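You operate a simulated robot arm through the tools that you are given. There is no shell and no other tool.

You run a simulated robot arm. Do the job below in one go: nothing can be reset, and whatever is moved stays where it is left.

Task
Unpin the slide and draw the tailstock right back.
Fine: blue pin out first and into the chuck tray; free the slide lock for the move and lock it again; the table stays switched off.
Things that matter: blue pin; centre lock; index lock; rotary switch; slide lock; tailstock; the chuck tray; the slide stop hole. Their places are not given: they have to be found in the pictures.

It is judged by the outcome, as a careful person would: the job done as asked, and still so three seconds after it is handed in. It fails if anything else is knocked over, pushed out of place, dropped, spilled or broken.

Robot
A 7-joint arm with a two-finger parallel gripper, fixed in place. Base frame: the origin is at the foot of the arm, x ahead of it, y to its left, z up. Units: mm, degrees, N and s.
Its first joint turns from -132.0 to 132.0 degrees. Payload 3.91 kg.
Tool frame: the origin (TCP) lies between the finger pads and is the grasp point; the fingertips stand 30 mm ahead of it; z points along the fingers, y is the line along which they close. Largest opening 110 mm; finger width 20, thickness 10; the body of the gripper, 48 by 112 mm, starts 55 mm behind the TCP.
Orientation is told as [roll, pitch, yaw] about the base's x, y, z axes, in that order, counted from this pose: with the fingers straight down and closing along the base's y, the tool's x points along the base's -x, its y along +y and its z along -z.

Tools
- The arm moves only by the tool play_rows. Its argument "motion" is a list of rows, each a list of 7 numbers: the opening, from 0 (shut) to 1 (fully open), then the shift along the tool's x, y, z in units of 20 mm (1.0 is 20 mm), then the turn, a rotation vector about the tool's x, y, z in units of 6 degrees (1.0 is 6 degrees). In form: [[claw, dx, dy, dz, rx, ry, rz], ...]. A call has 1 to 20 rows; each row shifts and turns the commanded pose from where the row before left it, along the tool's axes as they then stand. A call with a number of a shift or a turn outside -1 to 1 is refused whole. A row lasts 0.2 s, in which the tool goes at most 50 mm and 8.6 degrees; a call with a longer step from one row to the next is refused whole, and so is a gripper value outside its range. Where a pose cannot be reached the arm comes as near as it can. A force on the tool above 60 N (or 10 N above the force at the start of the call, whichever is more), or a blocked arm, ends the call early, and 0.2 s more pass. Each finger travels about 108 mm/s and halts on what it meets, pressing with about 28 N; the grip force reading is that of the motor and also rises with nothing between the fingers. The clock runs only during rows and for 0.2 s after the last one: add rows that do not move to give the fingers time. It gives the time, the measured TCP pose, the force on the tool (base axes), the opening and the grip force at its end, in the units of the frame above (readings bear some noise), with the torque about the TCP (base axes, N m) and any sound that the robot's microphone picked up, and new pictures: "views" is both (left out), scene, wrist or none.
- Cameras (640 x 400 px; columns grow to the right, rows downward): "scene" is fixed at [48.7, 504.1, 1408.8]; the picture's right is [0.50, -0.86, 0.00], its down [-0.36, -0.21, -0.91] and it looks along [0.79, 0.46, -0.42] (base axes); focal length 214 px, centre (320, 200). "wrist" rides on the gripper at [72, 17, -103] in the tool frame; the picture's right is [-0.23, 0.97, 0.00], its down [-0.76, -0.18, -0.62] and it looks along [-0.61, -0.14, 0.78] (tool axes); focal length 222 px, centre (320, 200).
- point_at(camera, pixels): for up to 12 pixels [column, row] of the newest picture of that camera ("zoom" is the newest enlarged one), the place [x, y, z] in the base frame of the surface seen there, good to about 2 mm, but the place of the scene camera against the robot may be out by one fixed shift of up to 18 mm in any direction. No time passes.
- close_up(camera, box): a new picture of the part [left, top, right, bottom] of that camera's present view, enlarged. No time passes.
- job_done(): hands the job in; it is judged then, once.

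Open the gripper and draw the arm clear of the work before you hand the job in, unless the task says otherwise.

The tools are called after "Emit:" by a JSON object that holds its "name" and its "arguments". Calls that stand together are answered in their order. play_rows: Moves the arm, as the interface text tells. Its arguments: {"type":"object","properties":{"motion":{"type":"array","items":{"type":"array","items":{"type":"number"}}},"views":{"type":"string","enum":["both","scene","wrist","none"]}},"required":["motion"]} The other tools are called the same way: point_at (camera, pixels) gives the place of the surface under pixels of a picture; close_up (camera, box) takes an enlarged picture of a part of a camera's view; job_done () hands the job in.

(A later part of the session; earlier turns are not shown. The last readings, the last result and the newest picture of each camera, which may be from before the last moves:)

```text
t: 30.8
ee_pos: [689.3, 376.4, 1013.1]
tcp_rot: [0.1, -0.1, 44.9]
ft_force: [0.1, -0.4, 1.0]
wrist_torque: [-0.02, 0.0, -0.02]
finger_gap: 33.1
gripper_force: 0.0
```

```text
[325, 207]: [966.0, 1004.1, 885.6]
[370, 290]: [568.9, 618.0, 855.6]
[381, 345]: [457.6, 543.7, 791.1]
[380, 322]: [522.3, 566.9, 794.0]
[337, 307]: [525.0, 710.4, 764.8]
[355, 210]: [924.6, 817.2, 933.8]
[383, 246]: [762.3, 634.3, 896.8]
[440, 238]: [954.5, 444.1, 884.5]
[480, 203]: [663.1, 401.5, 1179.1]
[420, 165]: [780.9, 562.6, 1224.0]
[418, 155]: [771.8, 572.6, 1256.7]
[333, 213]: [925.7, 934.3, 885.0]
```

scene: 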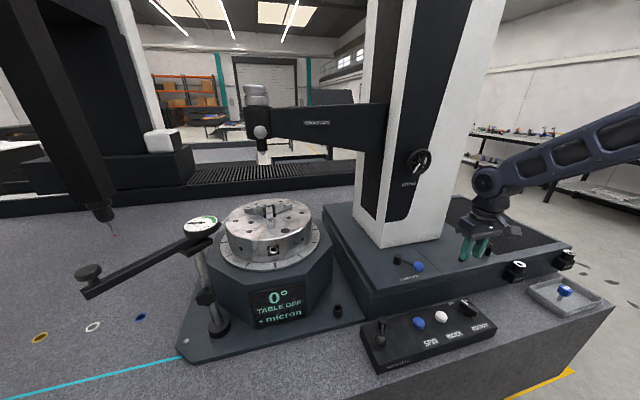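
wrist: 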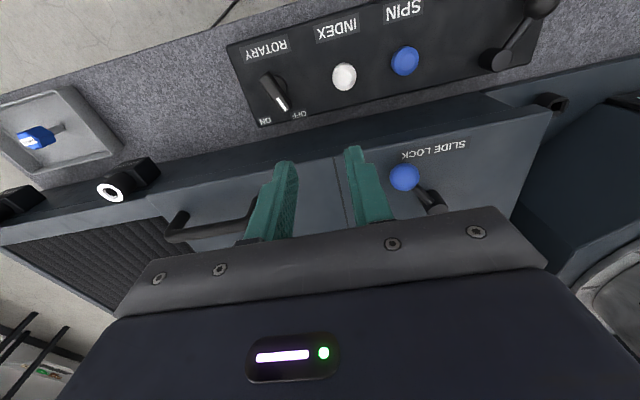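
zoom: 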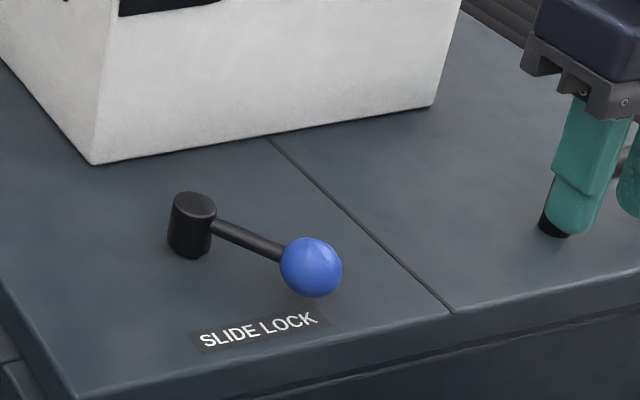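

The column's near face is about 88 mm behind the hub and a hand wheel protrudes above, so I'll straddle the ball tangentially from the front (yaw 84). I rotate in place first and look.

Emit:
{"name": "play_rows", "arguments": {"motion": [[0.55, 0, 0, 0, 0, 0, -0.93], [0.55, 0, 0, 0, 0, 0, -0.93], [0.55, 0, 0, 0, 0, 0, -0.93], [0.55, 0, 0, 0, 0, 0, -0.93], [0.55, 0, 0, 0, 0, 0, -0.93], [0.55, 0, 0, 0, 0, 0, -0.93], [0.55, 0, 0, 0, 0, 0, -0.92], [0.55, 0, 0, 0, 0, 0, 0]]}}

Emit:
{"name": "close_up", "arguments": {"camera": "wrist", "box": [240, 90, 400, 210]}}

```text
t: 32.6
ee_pos: [690.2, 375.4, 1013.6]
tcp_rot: [0.0, 0.0, 84.0]
ft_force: [-0.2, -0.2, -1.2]
wrist_torque: [-0.01, 0.03, 0.02]
finger_gap: 60.3
gripper_force: 0.1
```

scene: 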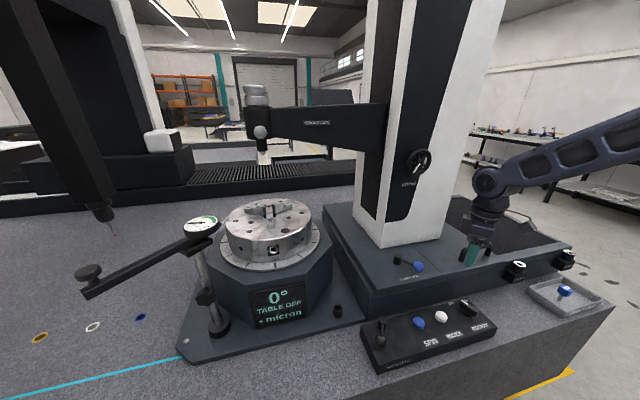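
wrist: 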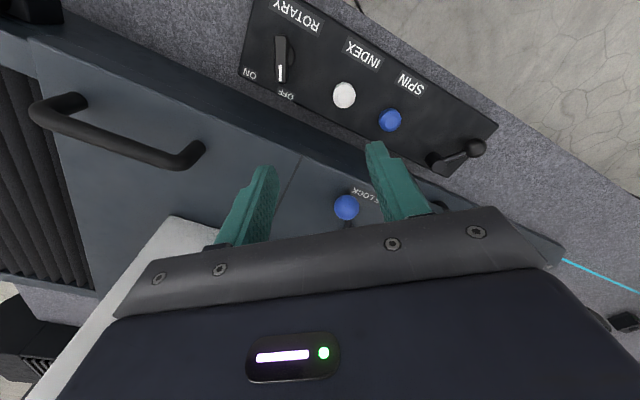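

```text
3.33 times, centred on (320, 150) of wrist
```

zoom: 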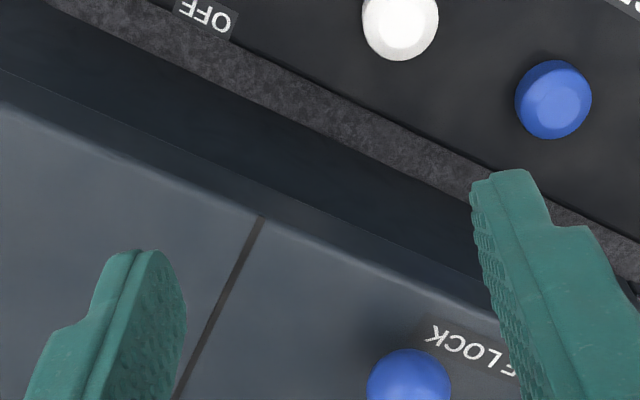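

The ball is at (347,207) between the fingers' directions. I measure it here.

Emit:
{"name": "point_at", "arguments": {"camera": "wrist", "pixels": [[347, 200], [347, 207], [347, 214], [337, 207], [357, 207], [347, 225], [350, 222]]}}

Emit:
{"name": "close_up", "arguments": {"camera": "wrist", "box": [315, 180, 379, 230]}}

```text
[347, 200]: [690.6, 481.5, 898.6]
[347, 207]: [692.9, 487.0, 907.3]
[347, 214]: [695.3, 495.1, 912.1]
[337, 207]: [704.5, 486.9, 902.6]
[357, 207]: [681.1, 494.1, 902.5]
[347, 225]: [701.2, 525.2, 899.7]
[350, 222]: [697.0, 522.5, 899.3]
```

```text
8.00 times, centred on (347, 205) of wrist
```

zoom: 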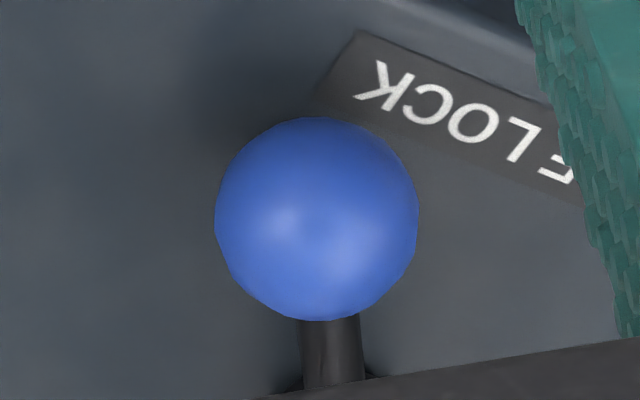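

Ball centre is about (694.5,497.5,895), radius 16. I move above it with a 60 mm gap, to TCP z 955 (tips 925, ball top 911).

Emit:
{"name": "play_rows", "arguments": {"motion": [[0.55, -0.87, 0.06, 0, 0, 0, 0], [0.55, -0.87, 0.06, 0, 0, 0, 0], [0.55, -0.87, 0.06, 0, 0, 0, 0], [0.55, -0.87, 0.06, 0, 0, 0, 0], [0.55, -0.87, 0.06, 0, 0, 0, 0], [0.55, -0.87, 0.06, 0, 0, 0, 0], [0.55, -0.87, 0.06, 0, 0, 0, 0], [0.55, 0, 0, 0.7, 0, 0, 0], [0.55, 0, 0, 0.7, 0, 0, 0], [0.55, 0, 0, 0.7, 0, 0, 0], [0.55, 0, 0, 0.7, 0, 0, 0], [0.55, 0, 0, 0, 0, 0, 0]]}}

Emit:
{"name": "close_up", "arguments": {"camera": "scene", "box": [360, 130, 520, 290]}}

```text
t: 35.2
ee_pos: [696.0, 494.4, 957.1]
tcp_rot: [0.1, 0.0, 83.9]
ft_force: [0.5, -0.3, -0.2]
wrist_torque: [0.01, -0.01, 0.02]
finger_gap: 60.1
gripper_force: 0.0
```

scene: 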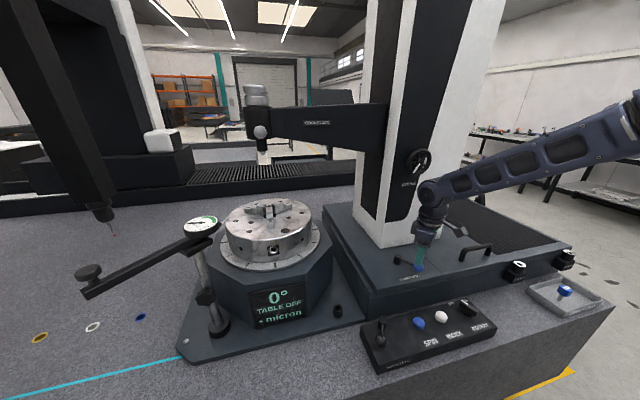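
wrist: 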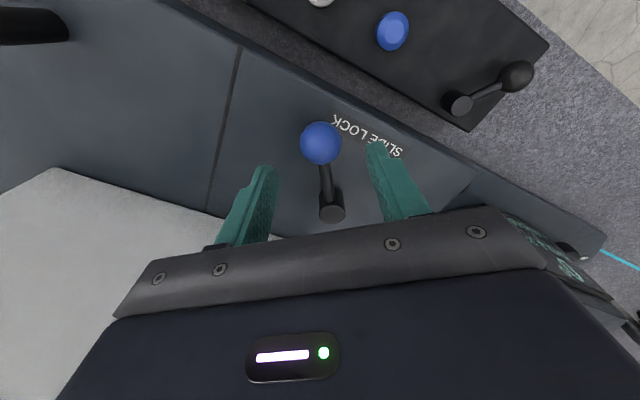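

```text
2.50 times, centred on (440, 210) of scene
```

zoom: 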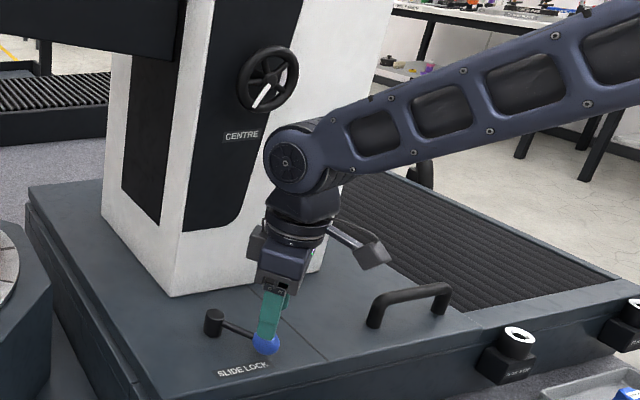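

Now hub (332,211) and ball (320,142) are both visible. I measure them to get the lever's pivot and angle.

Emit:
{"name": "point_at", "arguments": {"camera": "wrist", "pixels": [[332, 211], [321, 211], [344, 210], [332, 219], [320, 142], [320, 135], [327, 178], [333, 200], [325, 165]]}}

Emit:
{"name": "close_up", "arguments": {"camera": "wrist", "box": [270, 100, 398, 230]}}

```text
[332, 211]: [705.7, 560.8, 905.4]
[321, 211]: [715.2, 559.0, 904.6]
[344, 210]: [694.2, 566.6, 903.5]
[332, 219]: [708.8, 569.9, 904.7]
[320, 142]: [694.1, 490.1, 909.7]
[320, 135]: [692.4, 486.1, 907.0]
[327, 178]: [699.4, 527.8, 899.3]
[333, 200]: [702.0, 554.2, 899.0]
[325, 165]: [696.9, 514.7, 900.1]
```

```text
3.08 times, centred on (334, 165) of wrist
```

zoom: 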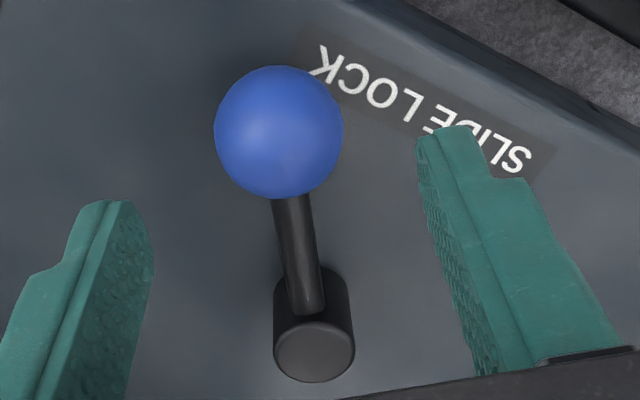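

Lever pivot is at about (705,563), ball at (694.5,497.5): azimuth about 261 deg, arm 66 mm. I descend to TCP z 908 straddling the ball and narrow the gap to about 42 mm.

Emit:
{"name": "play_rows", "arguments": {"motion": [[0.55, -0.1, 0.08, 0.61, 0, 0, 0], [0.55, 0, 0, 0.61, 0, 0, 0], [0.55, 0, 0, 0.61, 0, 0, 0], [0.55, 0, 0, 0.61, 0, 0, 0], [0.48, 0, 0, 0, 0, 0, 0], [0.42, 0, 0, 0, 0, 0, 0], [0.38, 0, 0, 0, 0, 0, 0], [0.38, 0, 0, 0, 0, 0, 0]]}}

Emit:
{"name": "close_up", "arguments": {"camera": "wrist", "box": [220, 70, 420, 230]}}

```text
t: 37.0
ee_pos: [691.5, 498.9, 910.4]
tcp_rot: [0.0, 0.0, 83.9]
ft_force: [0.1, -0.6, 0.8]
wrist_torque: [-0.03, -0.03, 0.02]
finger_gap: 42.1
gripper_force: 0.1
```

scene: 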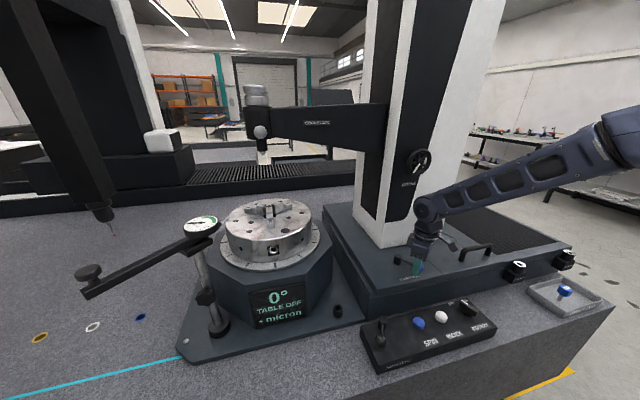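
wrist: 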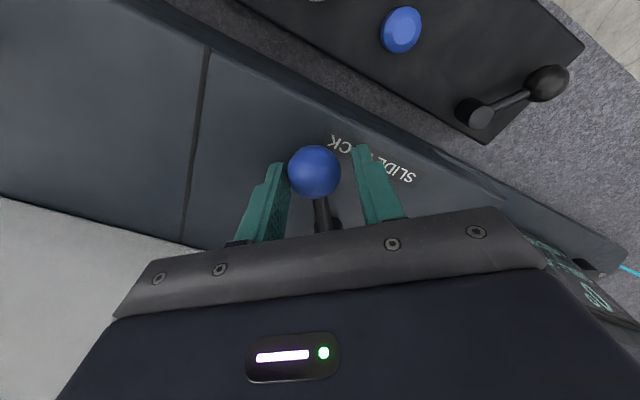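

```text
2.50 times, centred on (320, 150) of wrist
```

zoom: 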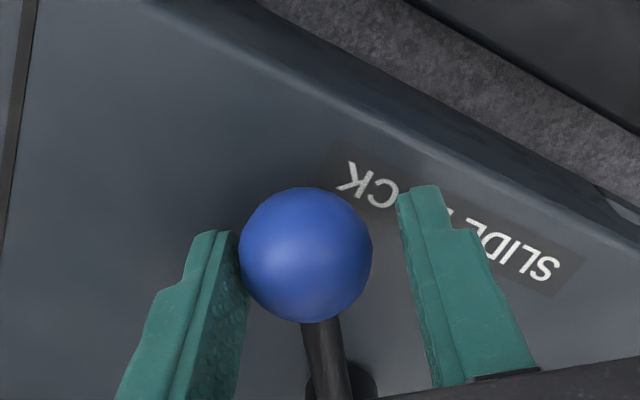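

The ball sits between the fingers, close to the left one (+x side). I push gently 10 mm along +tool y (ball toward -x, clockwise from above) and read the force.

Emit:
{"name": "play_rows", "arguments": {"motion": [[0.38, 0, 0.12, 0, 0, 0, 0], [0.38, 0, 0.12, 0, 0, 0, 0], [0.38, 0, 0.12, 0, 0, 0, 0], [0.38, 0, 0, 0, 0, 0, 0]], "views": "wrist"}}

```text
t: 38.0
ee_pos: [686.1, 501.0, 909.4]
tcp_rot: [-0.1, 0.1, 84.0]
ft_force: [1.3, -0.3, 0.8]
wrist_torque: [0.03, 0.01, -0.02]
finger_gap: 42.3
gripper_force: 0.1
```

wrist: 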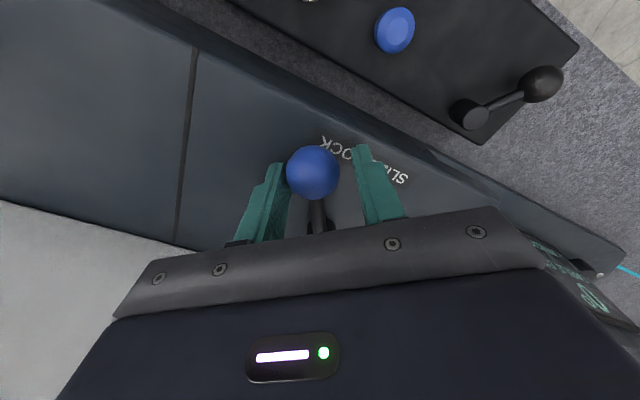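

The ball moved with the finger at only about 1 N, so clockwise is a free direction. I continue along the arc about the hub, turning the fork with it, 25 degrees more, then check.

Emit:
{"name": "play_rows", "arguments": {"motion": [[0.38, 0, 0, 0, 0, 0, 0.917], [0.38, 0, 0, 0, 0, 0, 0.917], [0.38, -0.0125, 0.2876, 0, 0, 0, 0.833], [0.38, -0.0125, 0.2876, 0, 0, 0, 0.833], [0.38, -0.0125, 0.2876, 0, 0, 0, 0.833], [0.38, -0.0125, 0.2876, 0, 0, 0, 0.833], [0.38, -0.0125, 0.2876, 0, 0, 0, 0.833], [0.38, 0, 0, 0, 0, 0, 0]]}}

Emit:
{"name": "close_up", "arguments": {"camera": "wrist", "box": [220, 70, 420, 230]}}

```text
t: 39.8
ee_pos: [660.7, 514.2, 908.9]
tcp_rot: [-0.1, 0.0, 47.9]
ft_force: [-0.2, 0.7, -0.8]
wrist_torque: [0.02, 0.02, -0.01]
finger_gap: 42.0
gripper_force: 0.0
```

scene: 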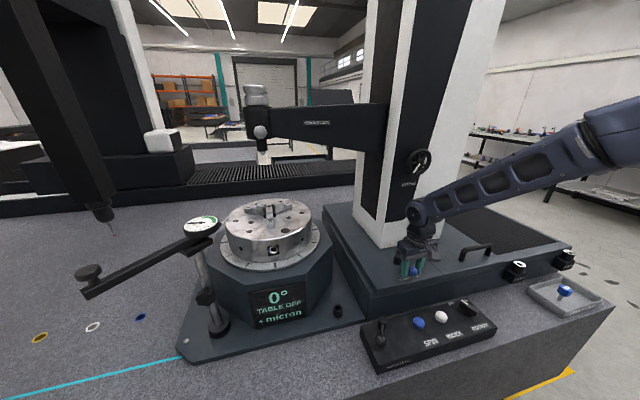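
wrist: 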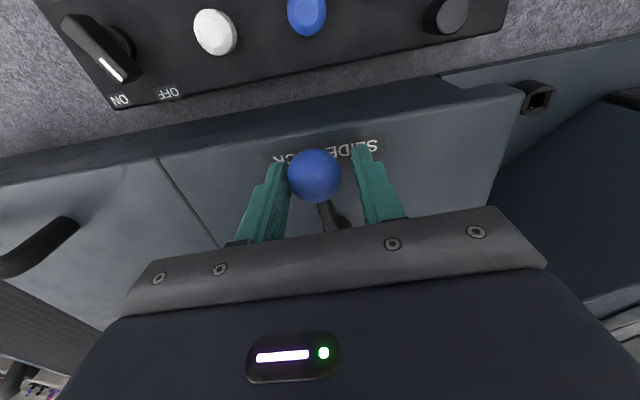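

```text
2.50 times, centred on (320, 150) of wrist
```

zoom: 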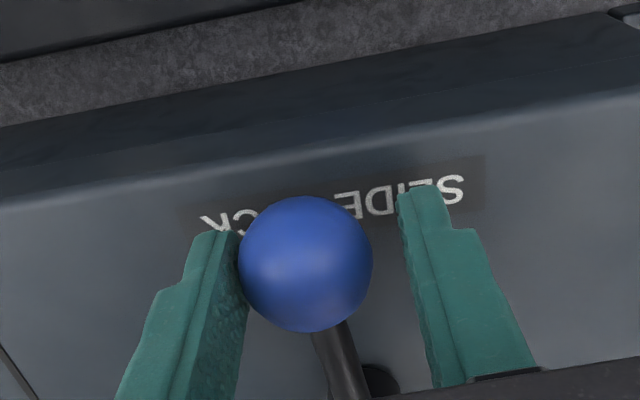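

The lever follows with no resistance and is now at about 228 deg. I continue clockwise another 25 degrees in small arc steps.

Emit:
{"name": "play_rows", "arguments": {"motion": [[0.38, -0.0125, 0.2876, 0, 0, 0, 0.833], [0.38, -0.0125, 0.2876, 0, 0, 0, 0.833], [0.38, -0.0125, 0.2876, 0, 0, 0, 0.833], [0.38, -0.0125, 0.2876, 0, 0, 0, 0.833], [0.38, -0.0125, 0.2876, 0, 0, 0, 0.833], [0.38, 0, 0, 0, 0, 0, 0]]}}

Emit:
{"name": "close_up", "arguments": {"camera": "wrist", "box": [220, 70, 420, 230]}}

```text
t: 41.2
ee_pos: [643.1, 537.5, 908.9]
tcp_rot: [-0.1, 0.0, 22.9]
ft_force: [-0.5, 0.6, -0.1]
wrist_torque: [0.01, -0.01, -0.02]
finger_gap: 41.8
gripper_force: 0.0
```

scene: 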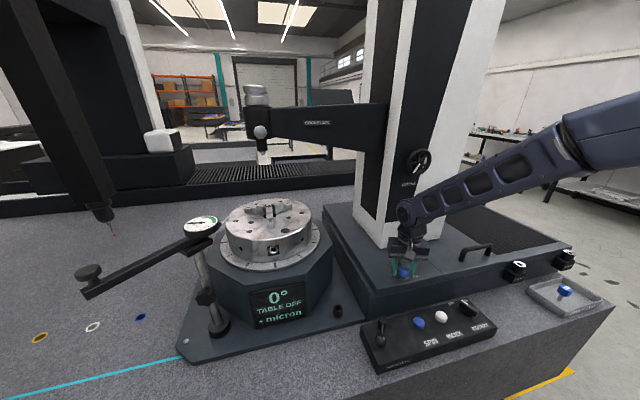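
wrist: 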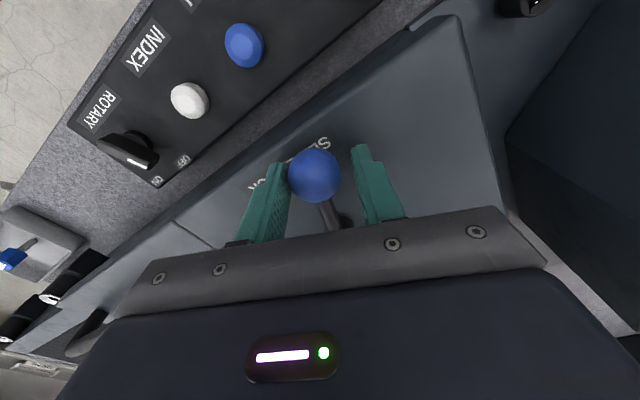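

```text
2.50 times, centred on (320, 150) of wrist
```

zoom: 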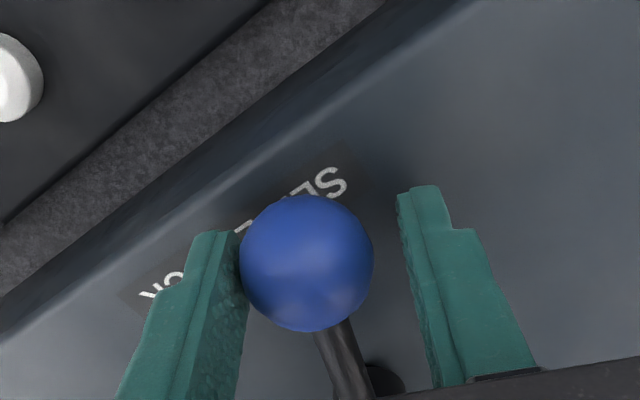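

Still free; lever at about 207 deg. I go on in another 20 degrees, watching for a stop.

Emit:
{"name": "play_rows", "arguments": {"motion": [[0.38, -0.0125, 0.2876, 0, 0, 0, 0.833], [0.38, -0.0125, 0.2876, 0, 0, 0, 0.833], [0.38, -0.0125, 0.2876, 0, 0, 0, 0.833], [0.38, 0, 0, 0, 0, 0, 0]], "views": "wrist"}}

Emit:
{"name": "play_rows", "arguments": {"motion": [[0.38, -0.006, 0.144, 0, 0, 0, 0.417], [0.38, -0.006, 0.144, 0, 0, 0, 0.417], [0.38, 0, 0, 0, 0, 0, 0]], "views": "wrist"}}

```text
t: 42.2
ee_pos: [639.4, 553.5, 907.9]
tcp_rot: [0.1, 0.0, 7.9]
ft_force: [0.0, 0.2, 0.2]
wrist_torque: [-0.04, -0.05, 0.03]
finger_gap: 41.9
gripper_force: 0.2
```

wrist: 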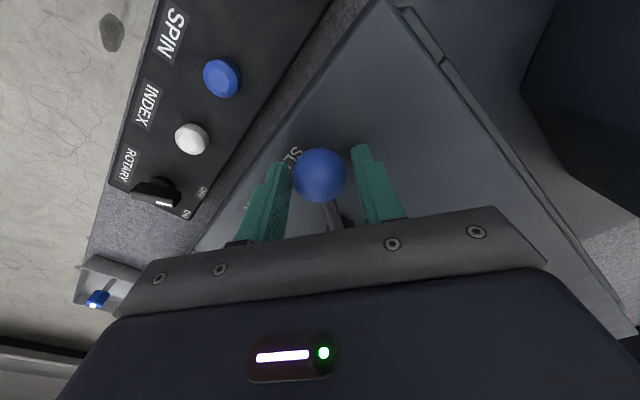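

```text
t: 43.0
ee_pos: [638.6, 558.8, 907.9]
tcp_rot: [-0.1, 0.0, 2.9]
ft_force: [2.5, -6.5, 0.3]
wrist_torque: [-0.09, -0.06, 0.06]
finger_gap: 44.9
gripper_force: 3.0
```

wrist: 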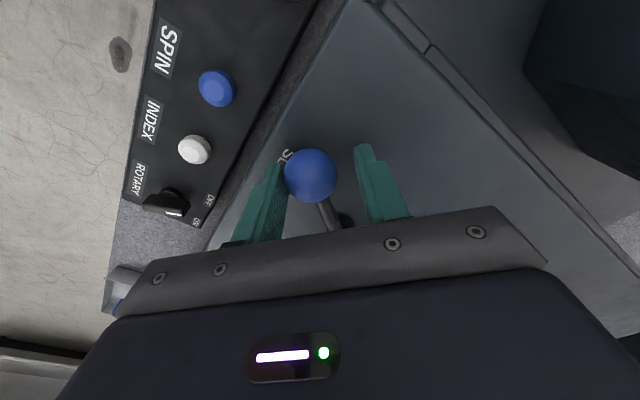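

The fork met a firm stop (6.5 N, fingers spread to 44.9 mm): the lever is at its other end, about 189 deg, i.e. 72 deg from where it was. I back off 6 mm, widen the fingers and rise.

Emit:
{"name": "play_rows", "arguments": {"motion": [[0.38, 0, -0.3, 0, 0, 0, 0], [0.5, 0, 0, 0, 0, 0, 0], [0.6, 0, 0, 0, 0, 0, 0], [0.6, 0, 0, -0.5, 0, 0, 0], [0.6, 0, 0, -1, 0, 0, 0], [0.6, 0, 0, -1, 0, 0, 0], [0.6, 0, 0, -1, 0, 0, 0], [0.6, 0, 0, -1, 0, 0, 0], [0.6, 0, 0, 0, 0, 0, 0]]}}

Emit:
{"name": "close_up", "arguments": {"camera": "wrist", "box": [220, 70, 420, 230]}}

Emit:
{"name": "close_up", "arguments": {"camera": "scene", "box": [360, 180, 520, 290]}}

```text
t: 45.0
ee_pos: [637.7, 552.0, 998.8]
tcp_rot: [0.0, 0.0, 2.9]
ft_force: [-0.3, 0.5, 0.0]
wrist_torque: [-0.04, 0.02, 0.02]
finger_gap: 65.9
gripper_force: 0.1
```

scene: 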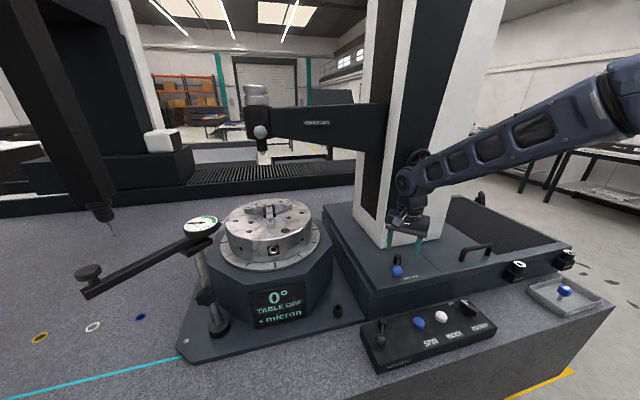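
wrist: 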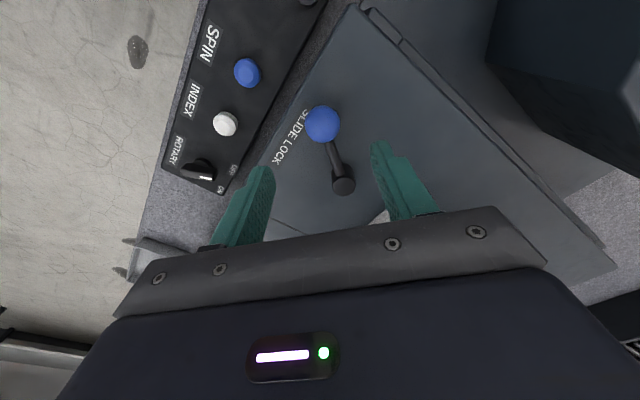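

```text
2.50 times, centred on (320, 150) of wrist
```

zoom: 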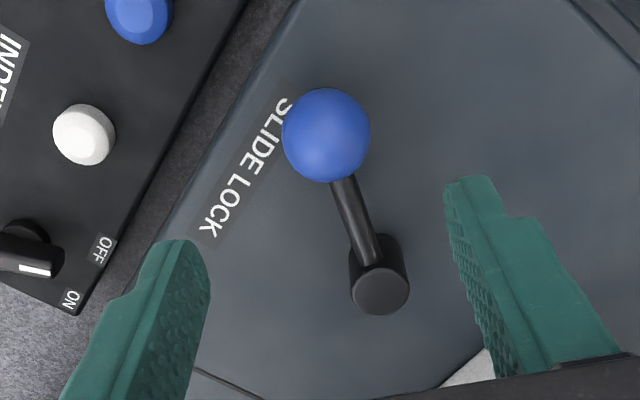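

```text
3.64 times, centred on (440, 235) of scene
```

zoom: 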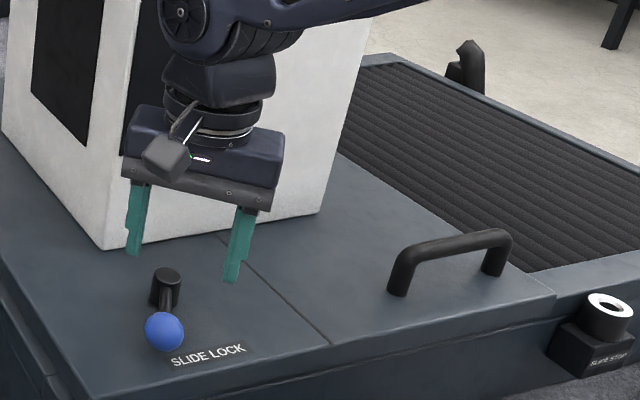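

The lever now points the other way (ball at wrist (323,125)). I record ball and hub places for later.

Emit:
{"name": "point_at", "arguments": {"camera": "wrist", "pixels": [[323, 125], [343, 187], [335, 160], [338, 172], [310, 125], [336, 125], [323, 112], [330, 150]]}}

Emit:
{"name": "point_at", "arguments": {"camera": "scene", "pixels": [[420, 160], [410, 160], [430, 160], [420, 150], [420, 172], [480, 200], [481, 194]]}}

```text
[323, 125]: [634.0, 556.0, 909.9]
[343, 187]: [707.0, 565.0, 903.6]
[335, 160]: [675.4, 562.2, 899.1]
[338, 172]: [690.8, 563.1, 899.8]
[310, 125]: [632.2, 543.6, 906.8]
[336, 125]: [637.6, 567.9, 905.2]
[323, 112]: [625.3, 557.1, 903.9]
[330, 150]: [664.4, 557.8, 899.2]
```

```text
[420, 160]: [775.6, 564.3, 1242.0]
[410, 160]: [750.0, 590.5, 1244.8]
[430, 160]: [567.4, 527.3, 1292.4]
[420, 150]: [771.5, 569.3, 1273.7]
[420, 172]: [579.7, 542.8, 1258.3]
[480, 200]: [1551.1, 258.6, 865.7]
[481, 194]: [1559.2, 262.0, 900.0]
```

The lever is at the far end (about 187 deg), so the slide should be free. I now move beside the handle, turning to yaw -45 with fingers closing, to look at the handle and its left post from the chuck side.

Emit:
{"name": "play_rows", "arguments": {"motion": [[0.6, -0.692, -0.942, 0, 0, 0, 0], [0.6, -0.692, -0.942, 0, 0, 0, 0], [0.6, -0.692, -0.942, 0, 0, 0, 0], [0.6, -0.692, -0.942, 0, 0, 0, 0], [0.6, -0.692, -0.942, 0, 0, 0, 0], [0.4, -0.692, -0.942, 0, 0, 0, 0], [0.2, -0.692, -0.942, 0, 0, 0, 0], [0, -0.692, -0.942, 0, 0, 0, 0], [0, -0.692, -0.942, 0, 0, 0, 0], [0, 0, 0, 0, 0, 0, 0.998], [0, 0, 0, 0, 0, 0, 0.998], [0, 0, 0, 0, 0, 0, 0.998], [0, 0, 0, 0, 0, 0, 0.998], [0, 0, 0, 0, 0, 0, 0.998], [0, 0, 0, 0, 0, 0, 0.998], [0, 0, 0, 0, 0, 0, 0.998], [0, 0, 0, 0, 0, 0, 0.998], [0, 0, 0, 0, 0, 0, 0]]}}

Emit:
{"name": "close_up", "arguments": {"camera": "wrist", "box": [200, 60, 440, 220]}}

```text
t: 48.8
ee_pos: [771.5, 393.0, 998.3]
tcp_rot: [0.0, 0.1, -45.0]
ft_force: [0.0, -0.3, -0.6]
wrist_torque: [-0.01, -0.01, 0.01]
finger_gap: 0.0
gripper_force: 28.0
```

scene: 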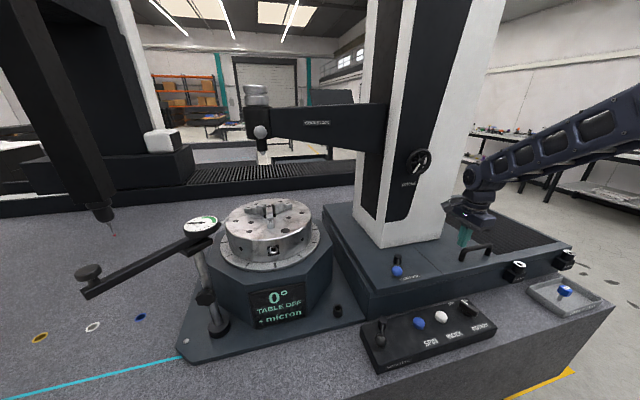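
wrist: 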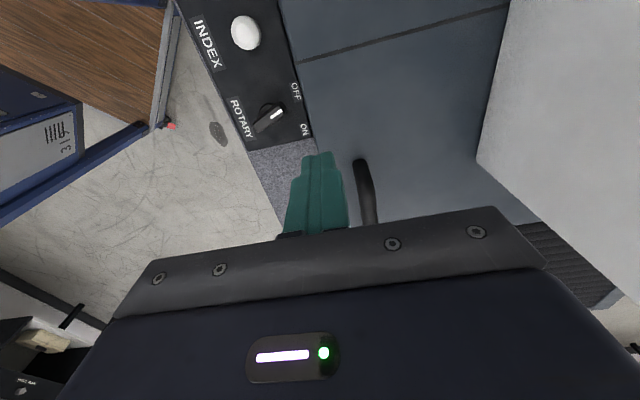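

```text
2.50 times, centred on (320, 140) of wrist
```

zoom: 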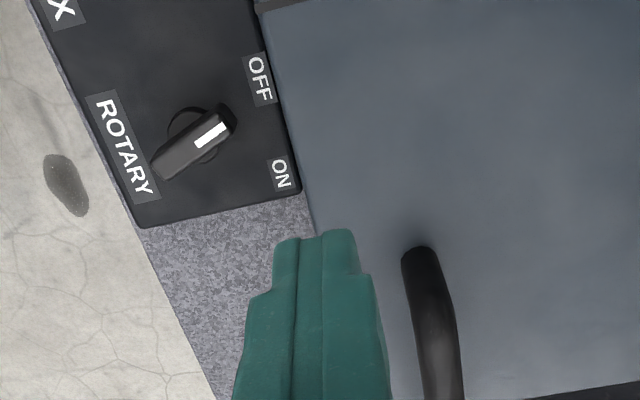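

The handle's near post shows at wrist (361,168) with its bar going down the picture. I measure post and bar.

Emit:
{"name": "point_at", "arguments": {"camera": "wrist", "pixels": [[356, 165], [361, 165], [367, 170], [360, 180], [366, 190], [369, 205], [373, 218], [364, 205], [375, 205], [359, 161], [363, 200]]}}

```text
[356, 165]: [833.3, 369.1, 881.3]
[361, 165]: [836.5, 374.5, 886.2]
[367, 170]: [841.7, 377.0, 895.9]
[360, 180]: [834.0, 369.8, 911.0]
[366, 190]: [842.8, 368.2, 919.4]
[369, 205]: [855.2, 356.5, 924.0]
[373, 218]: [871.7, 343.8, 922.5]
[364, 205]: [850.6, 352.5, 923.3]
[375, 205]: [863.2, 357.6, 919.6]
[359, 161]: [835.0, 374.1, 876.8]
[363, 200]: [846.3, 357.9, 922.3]
```

The post's outer face is at u about 327 (v about 857, in slide axes), bar top z 924. I place the closed fingers about 25 mm in front of the post on the chuck side, tips about 12 mm over the plate.

Emit:
{"name": "play_rows", "arguments": {"motion": [[0, -0.61, 0.84, 0, 0, 0, 0], [0, -0.61, 0.84, 0, 0, 0, 0], [0, 0, 0, 0.72, 0, 0, 0], [0, 0, 0, 0.72, 0, 0, 0], [0, 0, 0, 0.72, 0, 0, 0], [0, 0, 0, 0.72, 0, 0, 0], [0, 0, 0, 0.72, 0, 0, 0], [0, 0, 0, 0.72, 0, 0, 0], [0, 0, 0, 0, 0, 0, 0]]}}

Emit:
{"name": "close_up", "arguments": {"camera": "wrist", "box": [200, 60, 440, 220]}}

Emit:
{"name": "close_up", "arguments": {"camera": "scene", "box": [400, 180, 560, 290]}}

```text
t: 50.8
ee_pos: [813.4, 397.0, 914.7]
tcp_rot: [0.0, 0.0, -45.0]
ft_force: [0.2, 0.2, 0.1]
wrist_torque: [-0.01, 0.03, 0.01]
finger_gap: 0.0
gripper_force: 27.9
```

scene: 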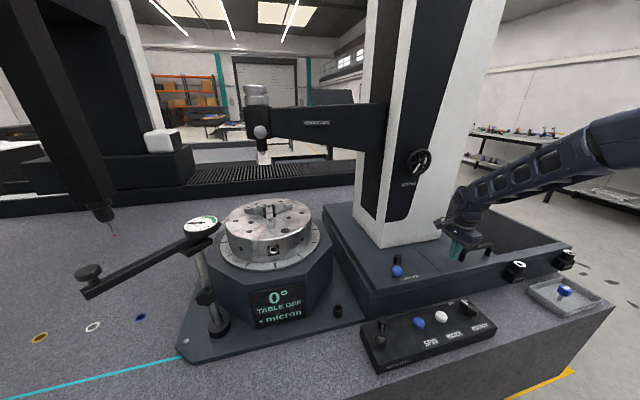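
wrist: 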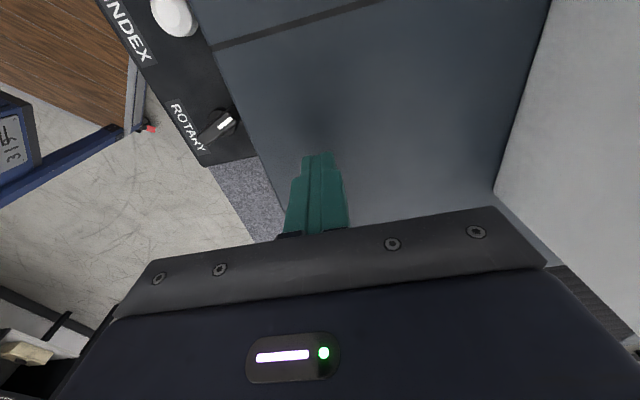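

```text
2.50 times, centred on (320, 140) of wrist
```

zoom: 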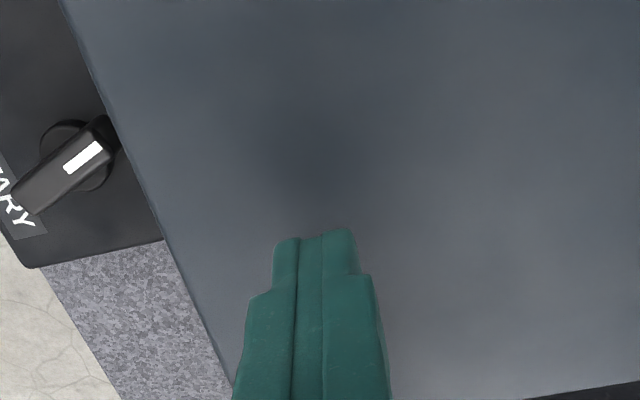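

```text
3.64 times, centred on (480, 235) of scene
```

zoom: 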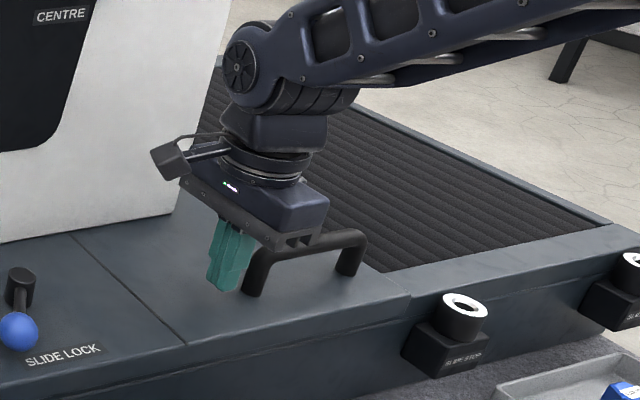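

The closed fingers stand just ahead of the left post (scene zoom (230,255)). I push along the slide axis toward the back, 40 mm in 4 mm steps, watching the force.

Emit:
{"name": "play_rows", "arguments": {"motion": [[0, -0.3, 0, 0, 0, 0, 0], [0, -0.3, 0, 0, 0, 0, 0], [0, -0.3, 0, 0, 0, 0, 0], [0, -0.2, 0, 0, 0, 0, 0], [0, -0.2, 0, 0, 0, 0, 0], [0, -0.2, 0, 0, 0, 0, 0], [0, -0.2, 0, 0, 0, 0, 0], [0, -0.2, 0, 0, 0, 0, 0], [0, 0, 0, 0, 0, 0, 0]]}}

Emit:
{"name": "close_up", "arguments": {"camera": "scene", "box": [400, 180, 560, 290]}}

```text
t: 52.8
ee_pos: [839.6, 370.3, 912.3]
tcp_rot: [0.0, 0.0, -45.1]
ft_force: [0.6, -0.1, 0.0]
wrist_torque: [0.0, -0.01, -0.02]
finger_gap: 0.0
gripper_force: 28.0
```

scene: 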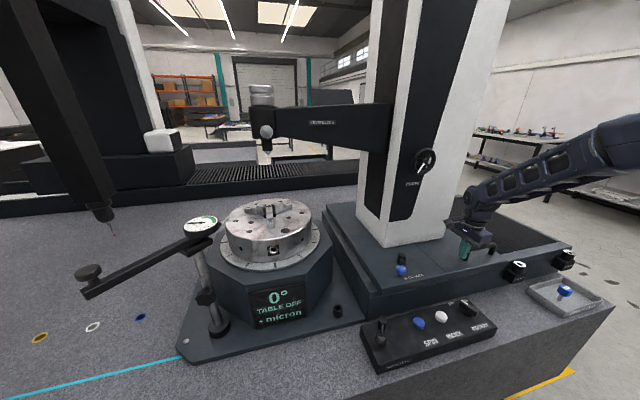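
wrist: 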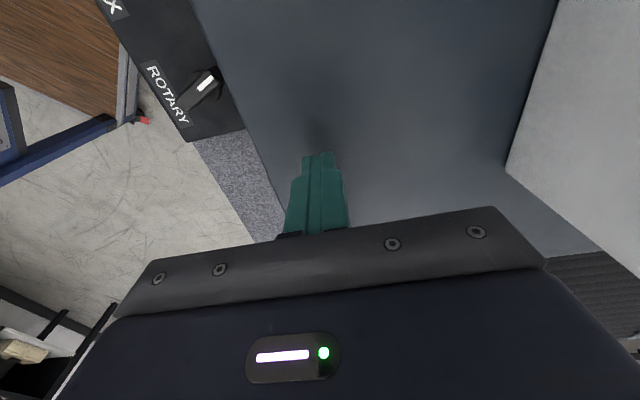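

```text
3.64 times, centred on (480, 235) of scene
```

zoom: 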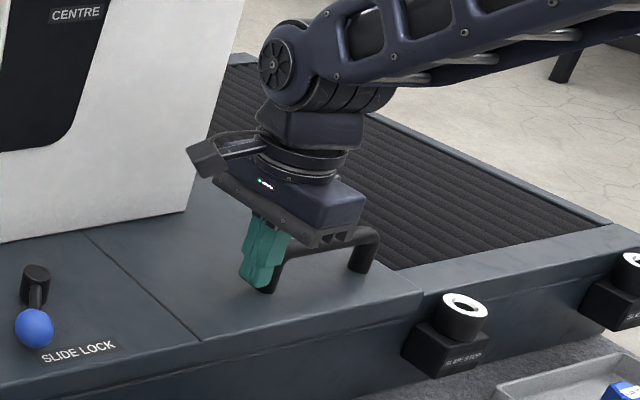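

The tailstock moves (column and lock lever shifted in the scene) with almost no force. I keep pushing 100 mm more at 25 mm/s.

Emit:
{"name": "play_rows", "arguments": {"motion": [[0, -0.25, 0, 0, 0, 0, 0], [0, -0.25, 0, 0, 0, 0, 0], [0, -0.25, 0, 0, 0, 0, 0], [0, -0.25, 0, 0, 0, 0, 0], [0, -0.25, 0, 0, 0, 0, 0], [0, -0.25, 0, 0, 0, 0, 0], [0, -0.25, 0, 0, 0, 0, 0], [0, -0.25, 0, 0, 0, 0, 0], [0, -0.25, 0, 0, 0, 0, 0], [0, -0.25, 0, 0, 0, 0, 0], [0, -0.25, 0, 0, 0, 0, 0], [0, -0.25, 0, 0, 0, 0, 0], [0, -0.25, 0, 0, 0, 0, 0], [0, -0.25, 0, 0, 0, 0, 0], [0, -0.25, 0, 0, 0, 0, 0], [0, -0.25, 0, 0, 0, 0, 0], [0, -0.25, 0, 0, 0, 0, 0], [0, -0.25, 0, 0, 0, 0, 0], [0, -0.25, 0, 0, 0, 0, 0], [0, -0.25, 0, 0, 0, 0, 0]]}}

Emit:
{"name": "close_up", "arguments": {"camera": "scene", "box": [400, 180, 560, 290]}}

```text
t: 57.0
ee_pos: [911.6, 300.3, 911.1]
tcp_rot: [0.0, 0.0, -45.1]
ft_force: [-0.5, -0.2, -0.1]
wrist_torque: [0.02, -0.01, 0.01]
finger_gap: 0.0
gripper_force: 27.4
```

scene: 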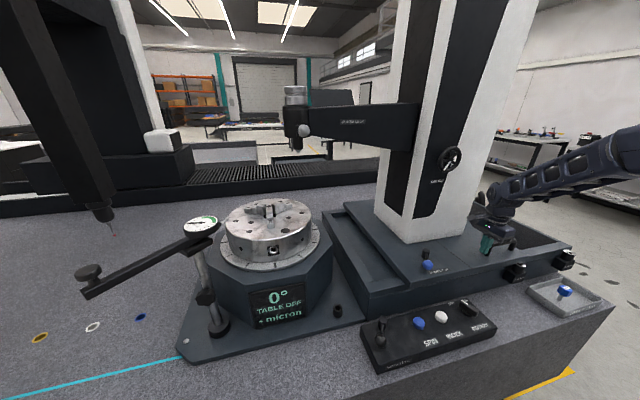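
wrist: 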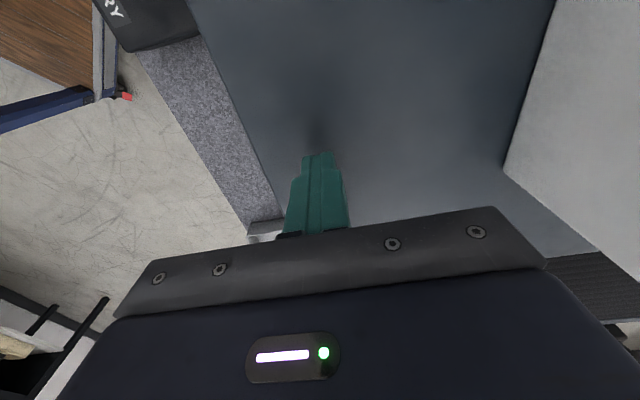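

```text
3.64 times, centred on (480, 235) of scene
```

zoom: 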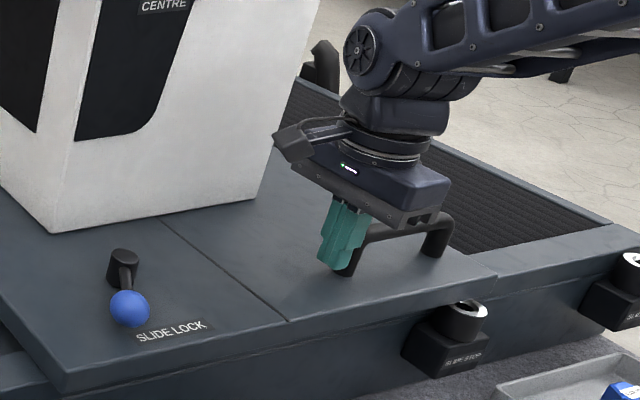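

The slide has moved about 116 mm with no resistance. I push on another 80 mm.

Emit:
{"name": "play_rows", "arguments": {"motion": [[0, -0.25, 0, 0, 0, 0, 0], [0, -0.25, 0, 0, 0, 0, 0], [0, -0.25, 0, 0, 0, 0, 0], [0, -0.25, 0, 0, 0, 0, 0], [0, -0.25, 0, 0, 0, 0, 0], [0, -0.25, 0, 0, 0, 0, 0], [0, -0.25, 0, 0, 0, 0, 0], [0, -0.25, 0, 0, 0, 0, 0], [0, -0.25, 0, 0, 0, 0, 0], [0, -0.25, 0, 0, 0, 0, 0], [0, -0.25, 0, 0, 0, 0, 0], [0, -0.25, 0, 0, 0, 0, 0], [0, -0.25, 0, 0, 0, 0, 0], [0, -0.25, 0, 0, 0, 0, 0], [0, -0.25, 0, 0, 0, 0, 0], [0, -0.25, 0, 0, 0, 0, 0], [0, 0, 0, 0, 0, 0, 0]]}}

Emit:
{"name": "close_up", "arguments": {"camera": "scene", "box": [420, 180, 600, 300]}}

```text
t: 60.6
ee_pos: [968.1, 242.7, 912.0]
tcp_rot: [0.0, 0.0, -45.1]
ft_force: [-0.1, 0.0, -0.9]
wrist_torque: [-0.01, 0.01, 0.02]
finger_gap: 0.0
gripper_force: 28.5
```

scene: 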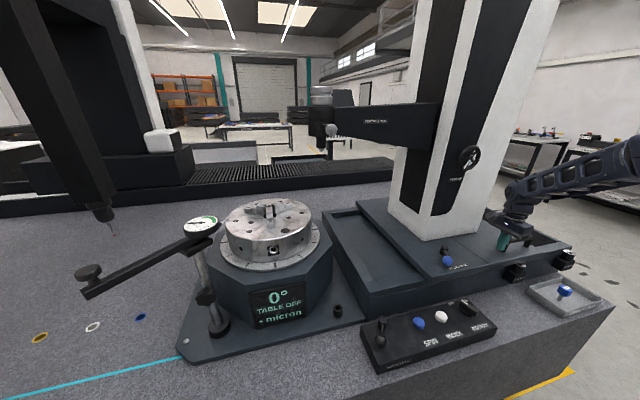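
wrist: 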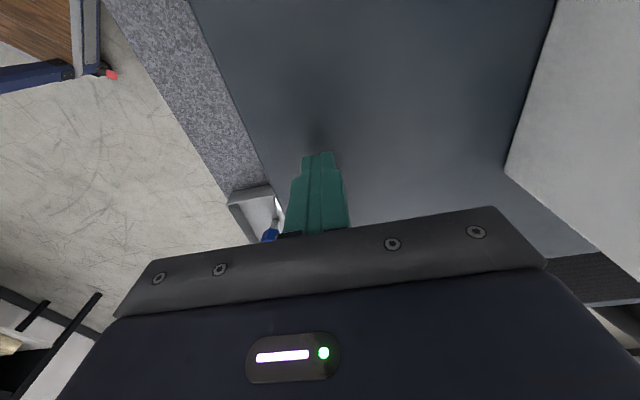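

```text
3.33 times, centred on (510, 240) of scene
```

zoom: 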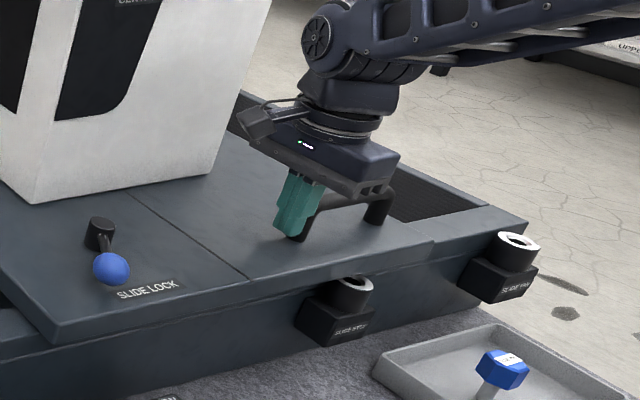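

Slide has moved about 196 mm and still slides freely; some bellows remain at zoom (430,190). I push another 40 mm and check.

Emit:
{"name": "play_rows", "arguments": {"motion": [[0, -0.25, 0, 0, 0, 0, 0], [0, -0.25, 0, 0, 0, 0, 0], [0, -0.25, 0, 0, 0, 0, 0], [0, -0.25, 0, 0, 0, 0, 0], [0, -0.25, 0, 0, 0, 0, 0], [0, -0.25, 0, 0, 0, 0, 0], [0, -0.25, 0, 0, 0, 0, 0], [0, -0.25, 0, 0, 0, 0, 0], [0, 0, 0, 0, 0, 0, 0]]}}

Emit:
{"name": "close_up", "arguments": {"camera": "scene", "box": [420, 180, 600, 300]}}

```text
t: 62.6
ee_pos: [996.1, 214.9, 911.7]
tcp_rot: [0.0, 0.0, -45.0]
ft_force: [-0.1, -0.2, 0.6]
wrist_torque: [0.01, -0.04, -0.05]
finger_gap: 0.2
gripper_force: 28.1
```

scene: 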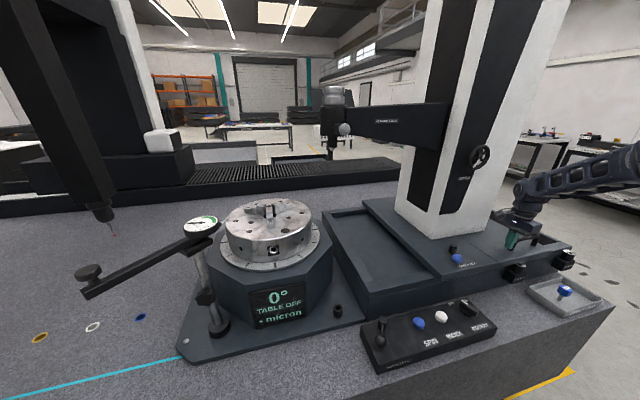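
wrist: 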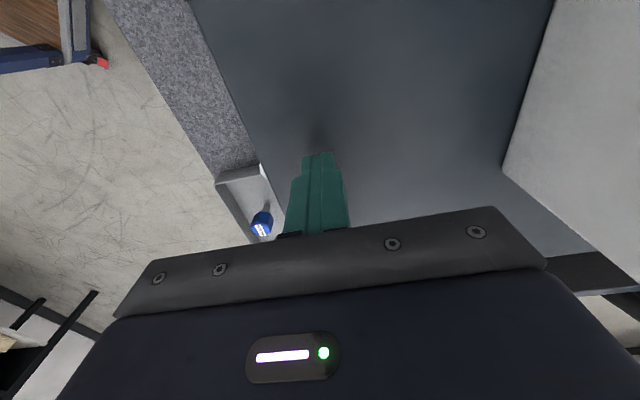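

```text
3.33 times, centred on (510, 240) of scene
```

zoom: 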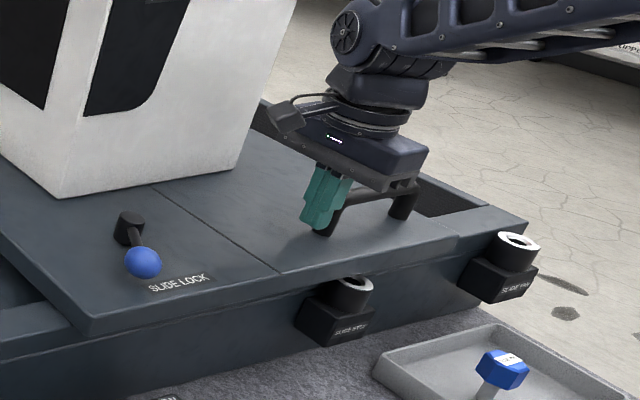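

About 236 mm so far, still free. I continue another 40 mm.

Emit:
{"name": "play_rows", "arguments": {"motion": [[0, -0.25, 0, 0, 0, 0, 0], [0, -0.25, 0, 0, 0, 0, 0], [0, -0.25, 0, 0, 0, 0, 0], [0, -0.25, 0, 0, 0, 0, 0], [0, -0.25, 0, 0, 0, 0, 0], [0, -0.25, 0, 0, 0, 0, 0], [0, -0.25, 0, 0, 0, 0, 0], [0, -0.25, 0, 0, 0, 0, 0], [0, 0, 0, 0, 0, 0, 0]]}}

Emit:
{"name": "close_up", "arguments": {"camera": "scene", "box": [420, 180, 600, 300]}}

```text
t: 64.2
ee_pos: [1014.9, 199.0, 910.6]
tcp_rot: [-0.1, 0.6, -44.6]
ft_force: [-3.2, 5.8, 3.8]
wrist_torque: [-0.02, 0.01, 0.01]
finger_gap: 0.0
gripper_force: 27.5
stopped in row 7: the force on the tool passed its limit at 68 N (the readings are from after the stop); the commanded pose is now the measured one
```

scene: 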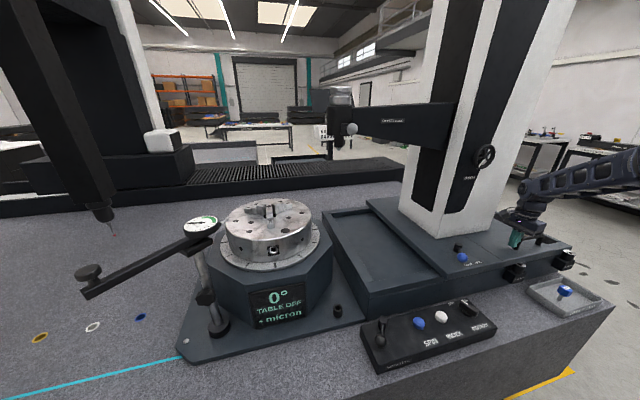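
wrist: 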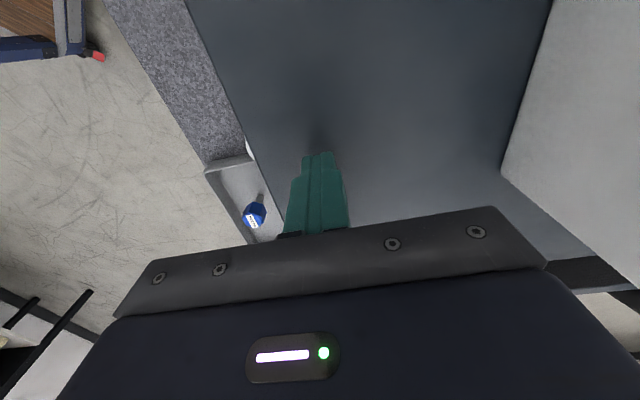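

```text
3.33 times, centred on (510, 240) of scene
```

zoom: 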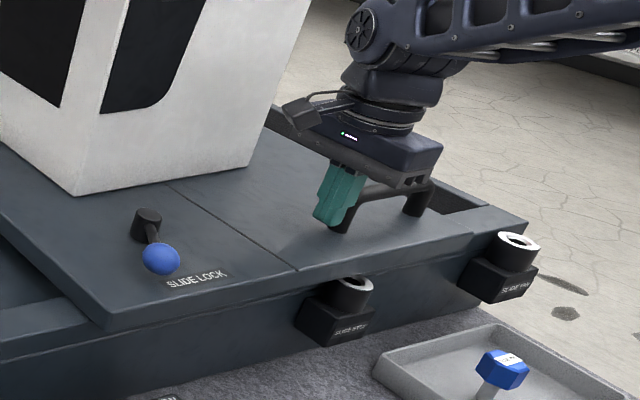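

The push ended at 68 N after about 260 mm of travel: probably the end stop. I back off a little and push gently again with 2 mm steps to confirm that the slide is at its end.

Emit:
{"name": "play_rows", "arguments": {"motion": [[0, 0.1, 0, 0, 0, 0, 0], [0, 0, 0, 0, 0, 0, 0], [0, -0.1, 0, 0, 0, 0, 0], [0, -0.08, 0, 0, 0, 0, 0], [0, -0.08, 0, 0, 0, 0, 0], [0, 0, 0, 0, 0, 0, 0]]}}

Emit:
{"name": "close_up", "arguments": {"camera": "scene", "box": [420, 180, 600, 300]}}

```text
t: 65.6
ee_pos: [1014.6, 199.0, 909.5]
tcp_rot: [-0.1, 0.7, -44.5]
ft_force: [-40.8, 28.1, 3.0]
wrist_torque: [0.02, 0.07, -0.24]
finger_gap: 0.0
gripper_force: 28.1
```

scene: 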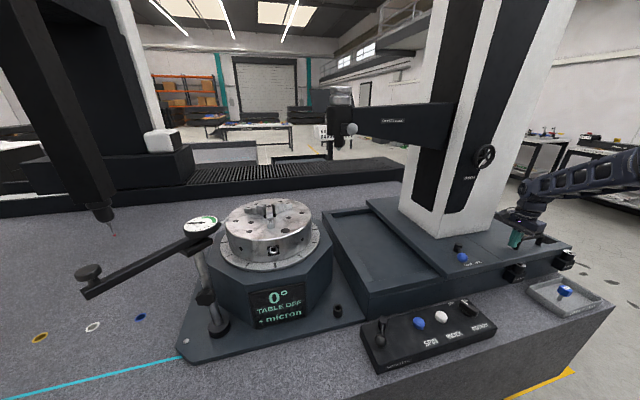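
wrist: 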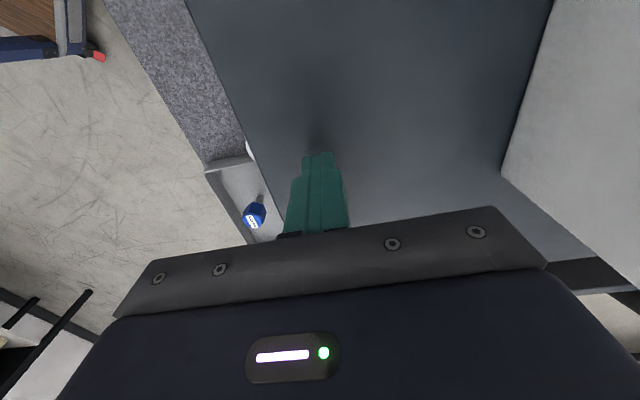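

```text
3.33 times, centred on (510, 240) of scene
```

zoom: 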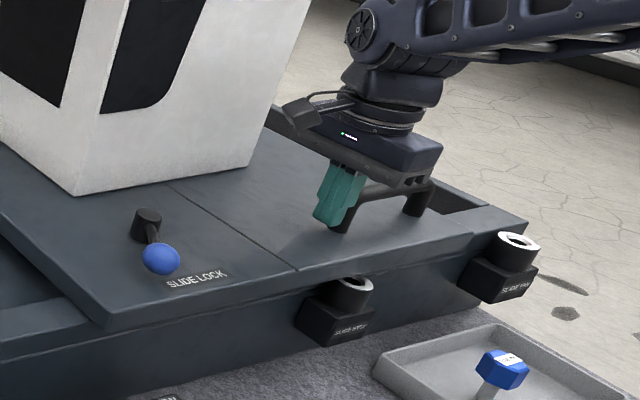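

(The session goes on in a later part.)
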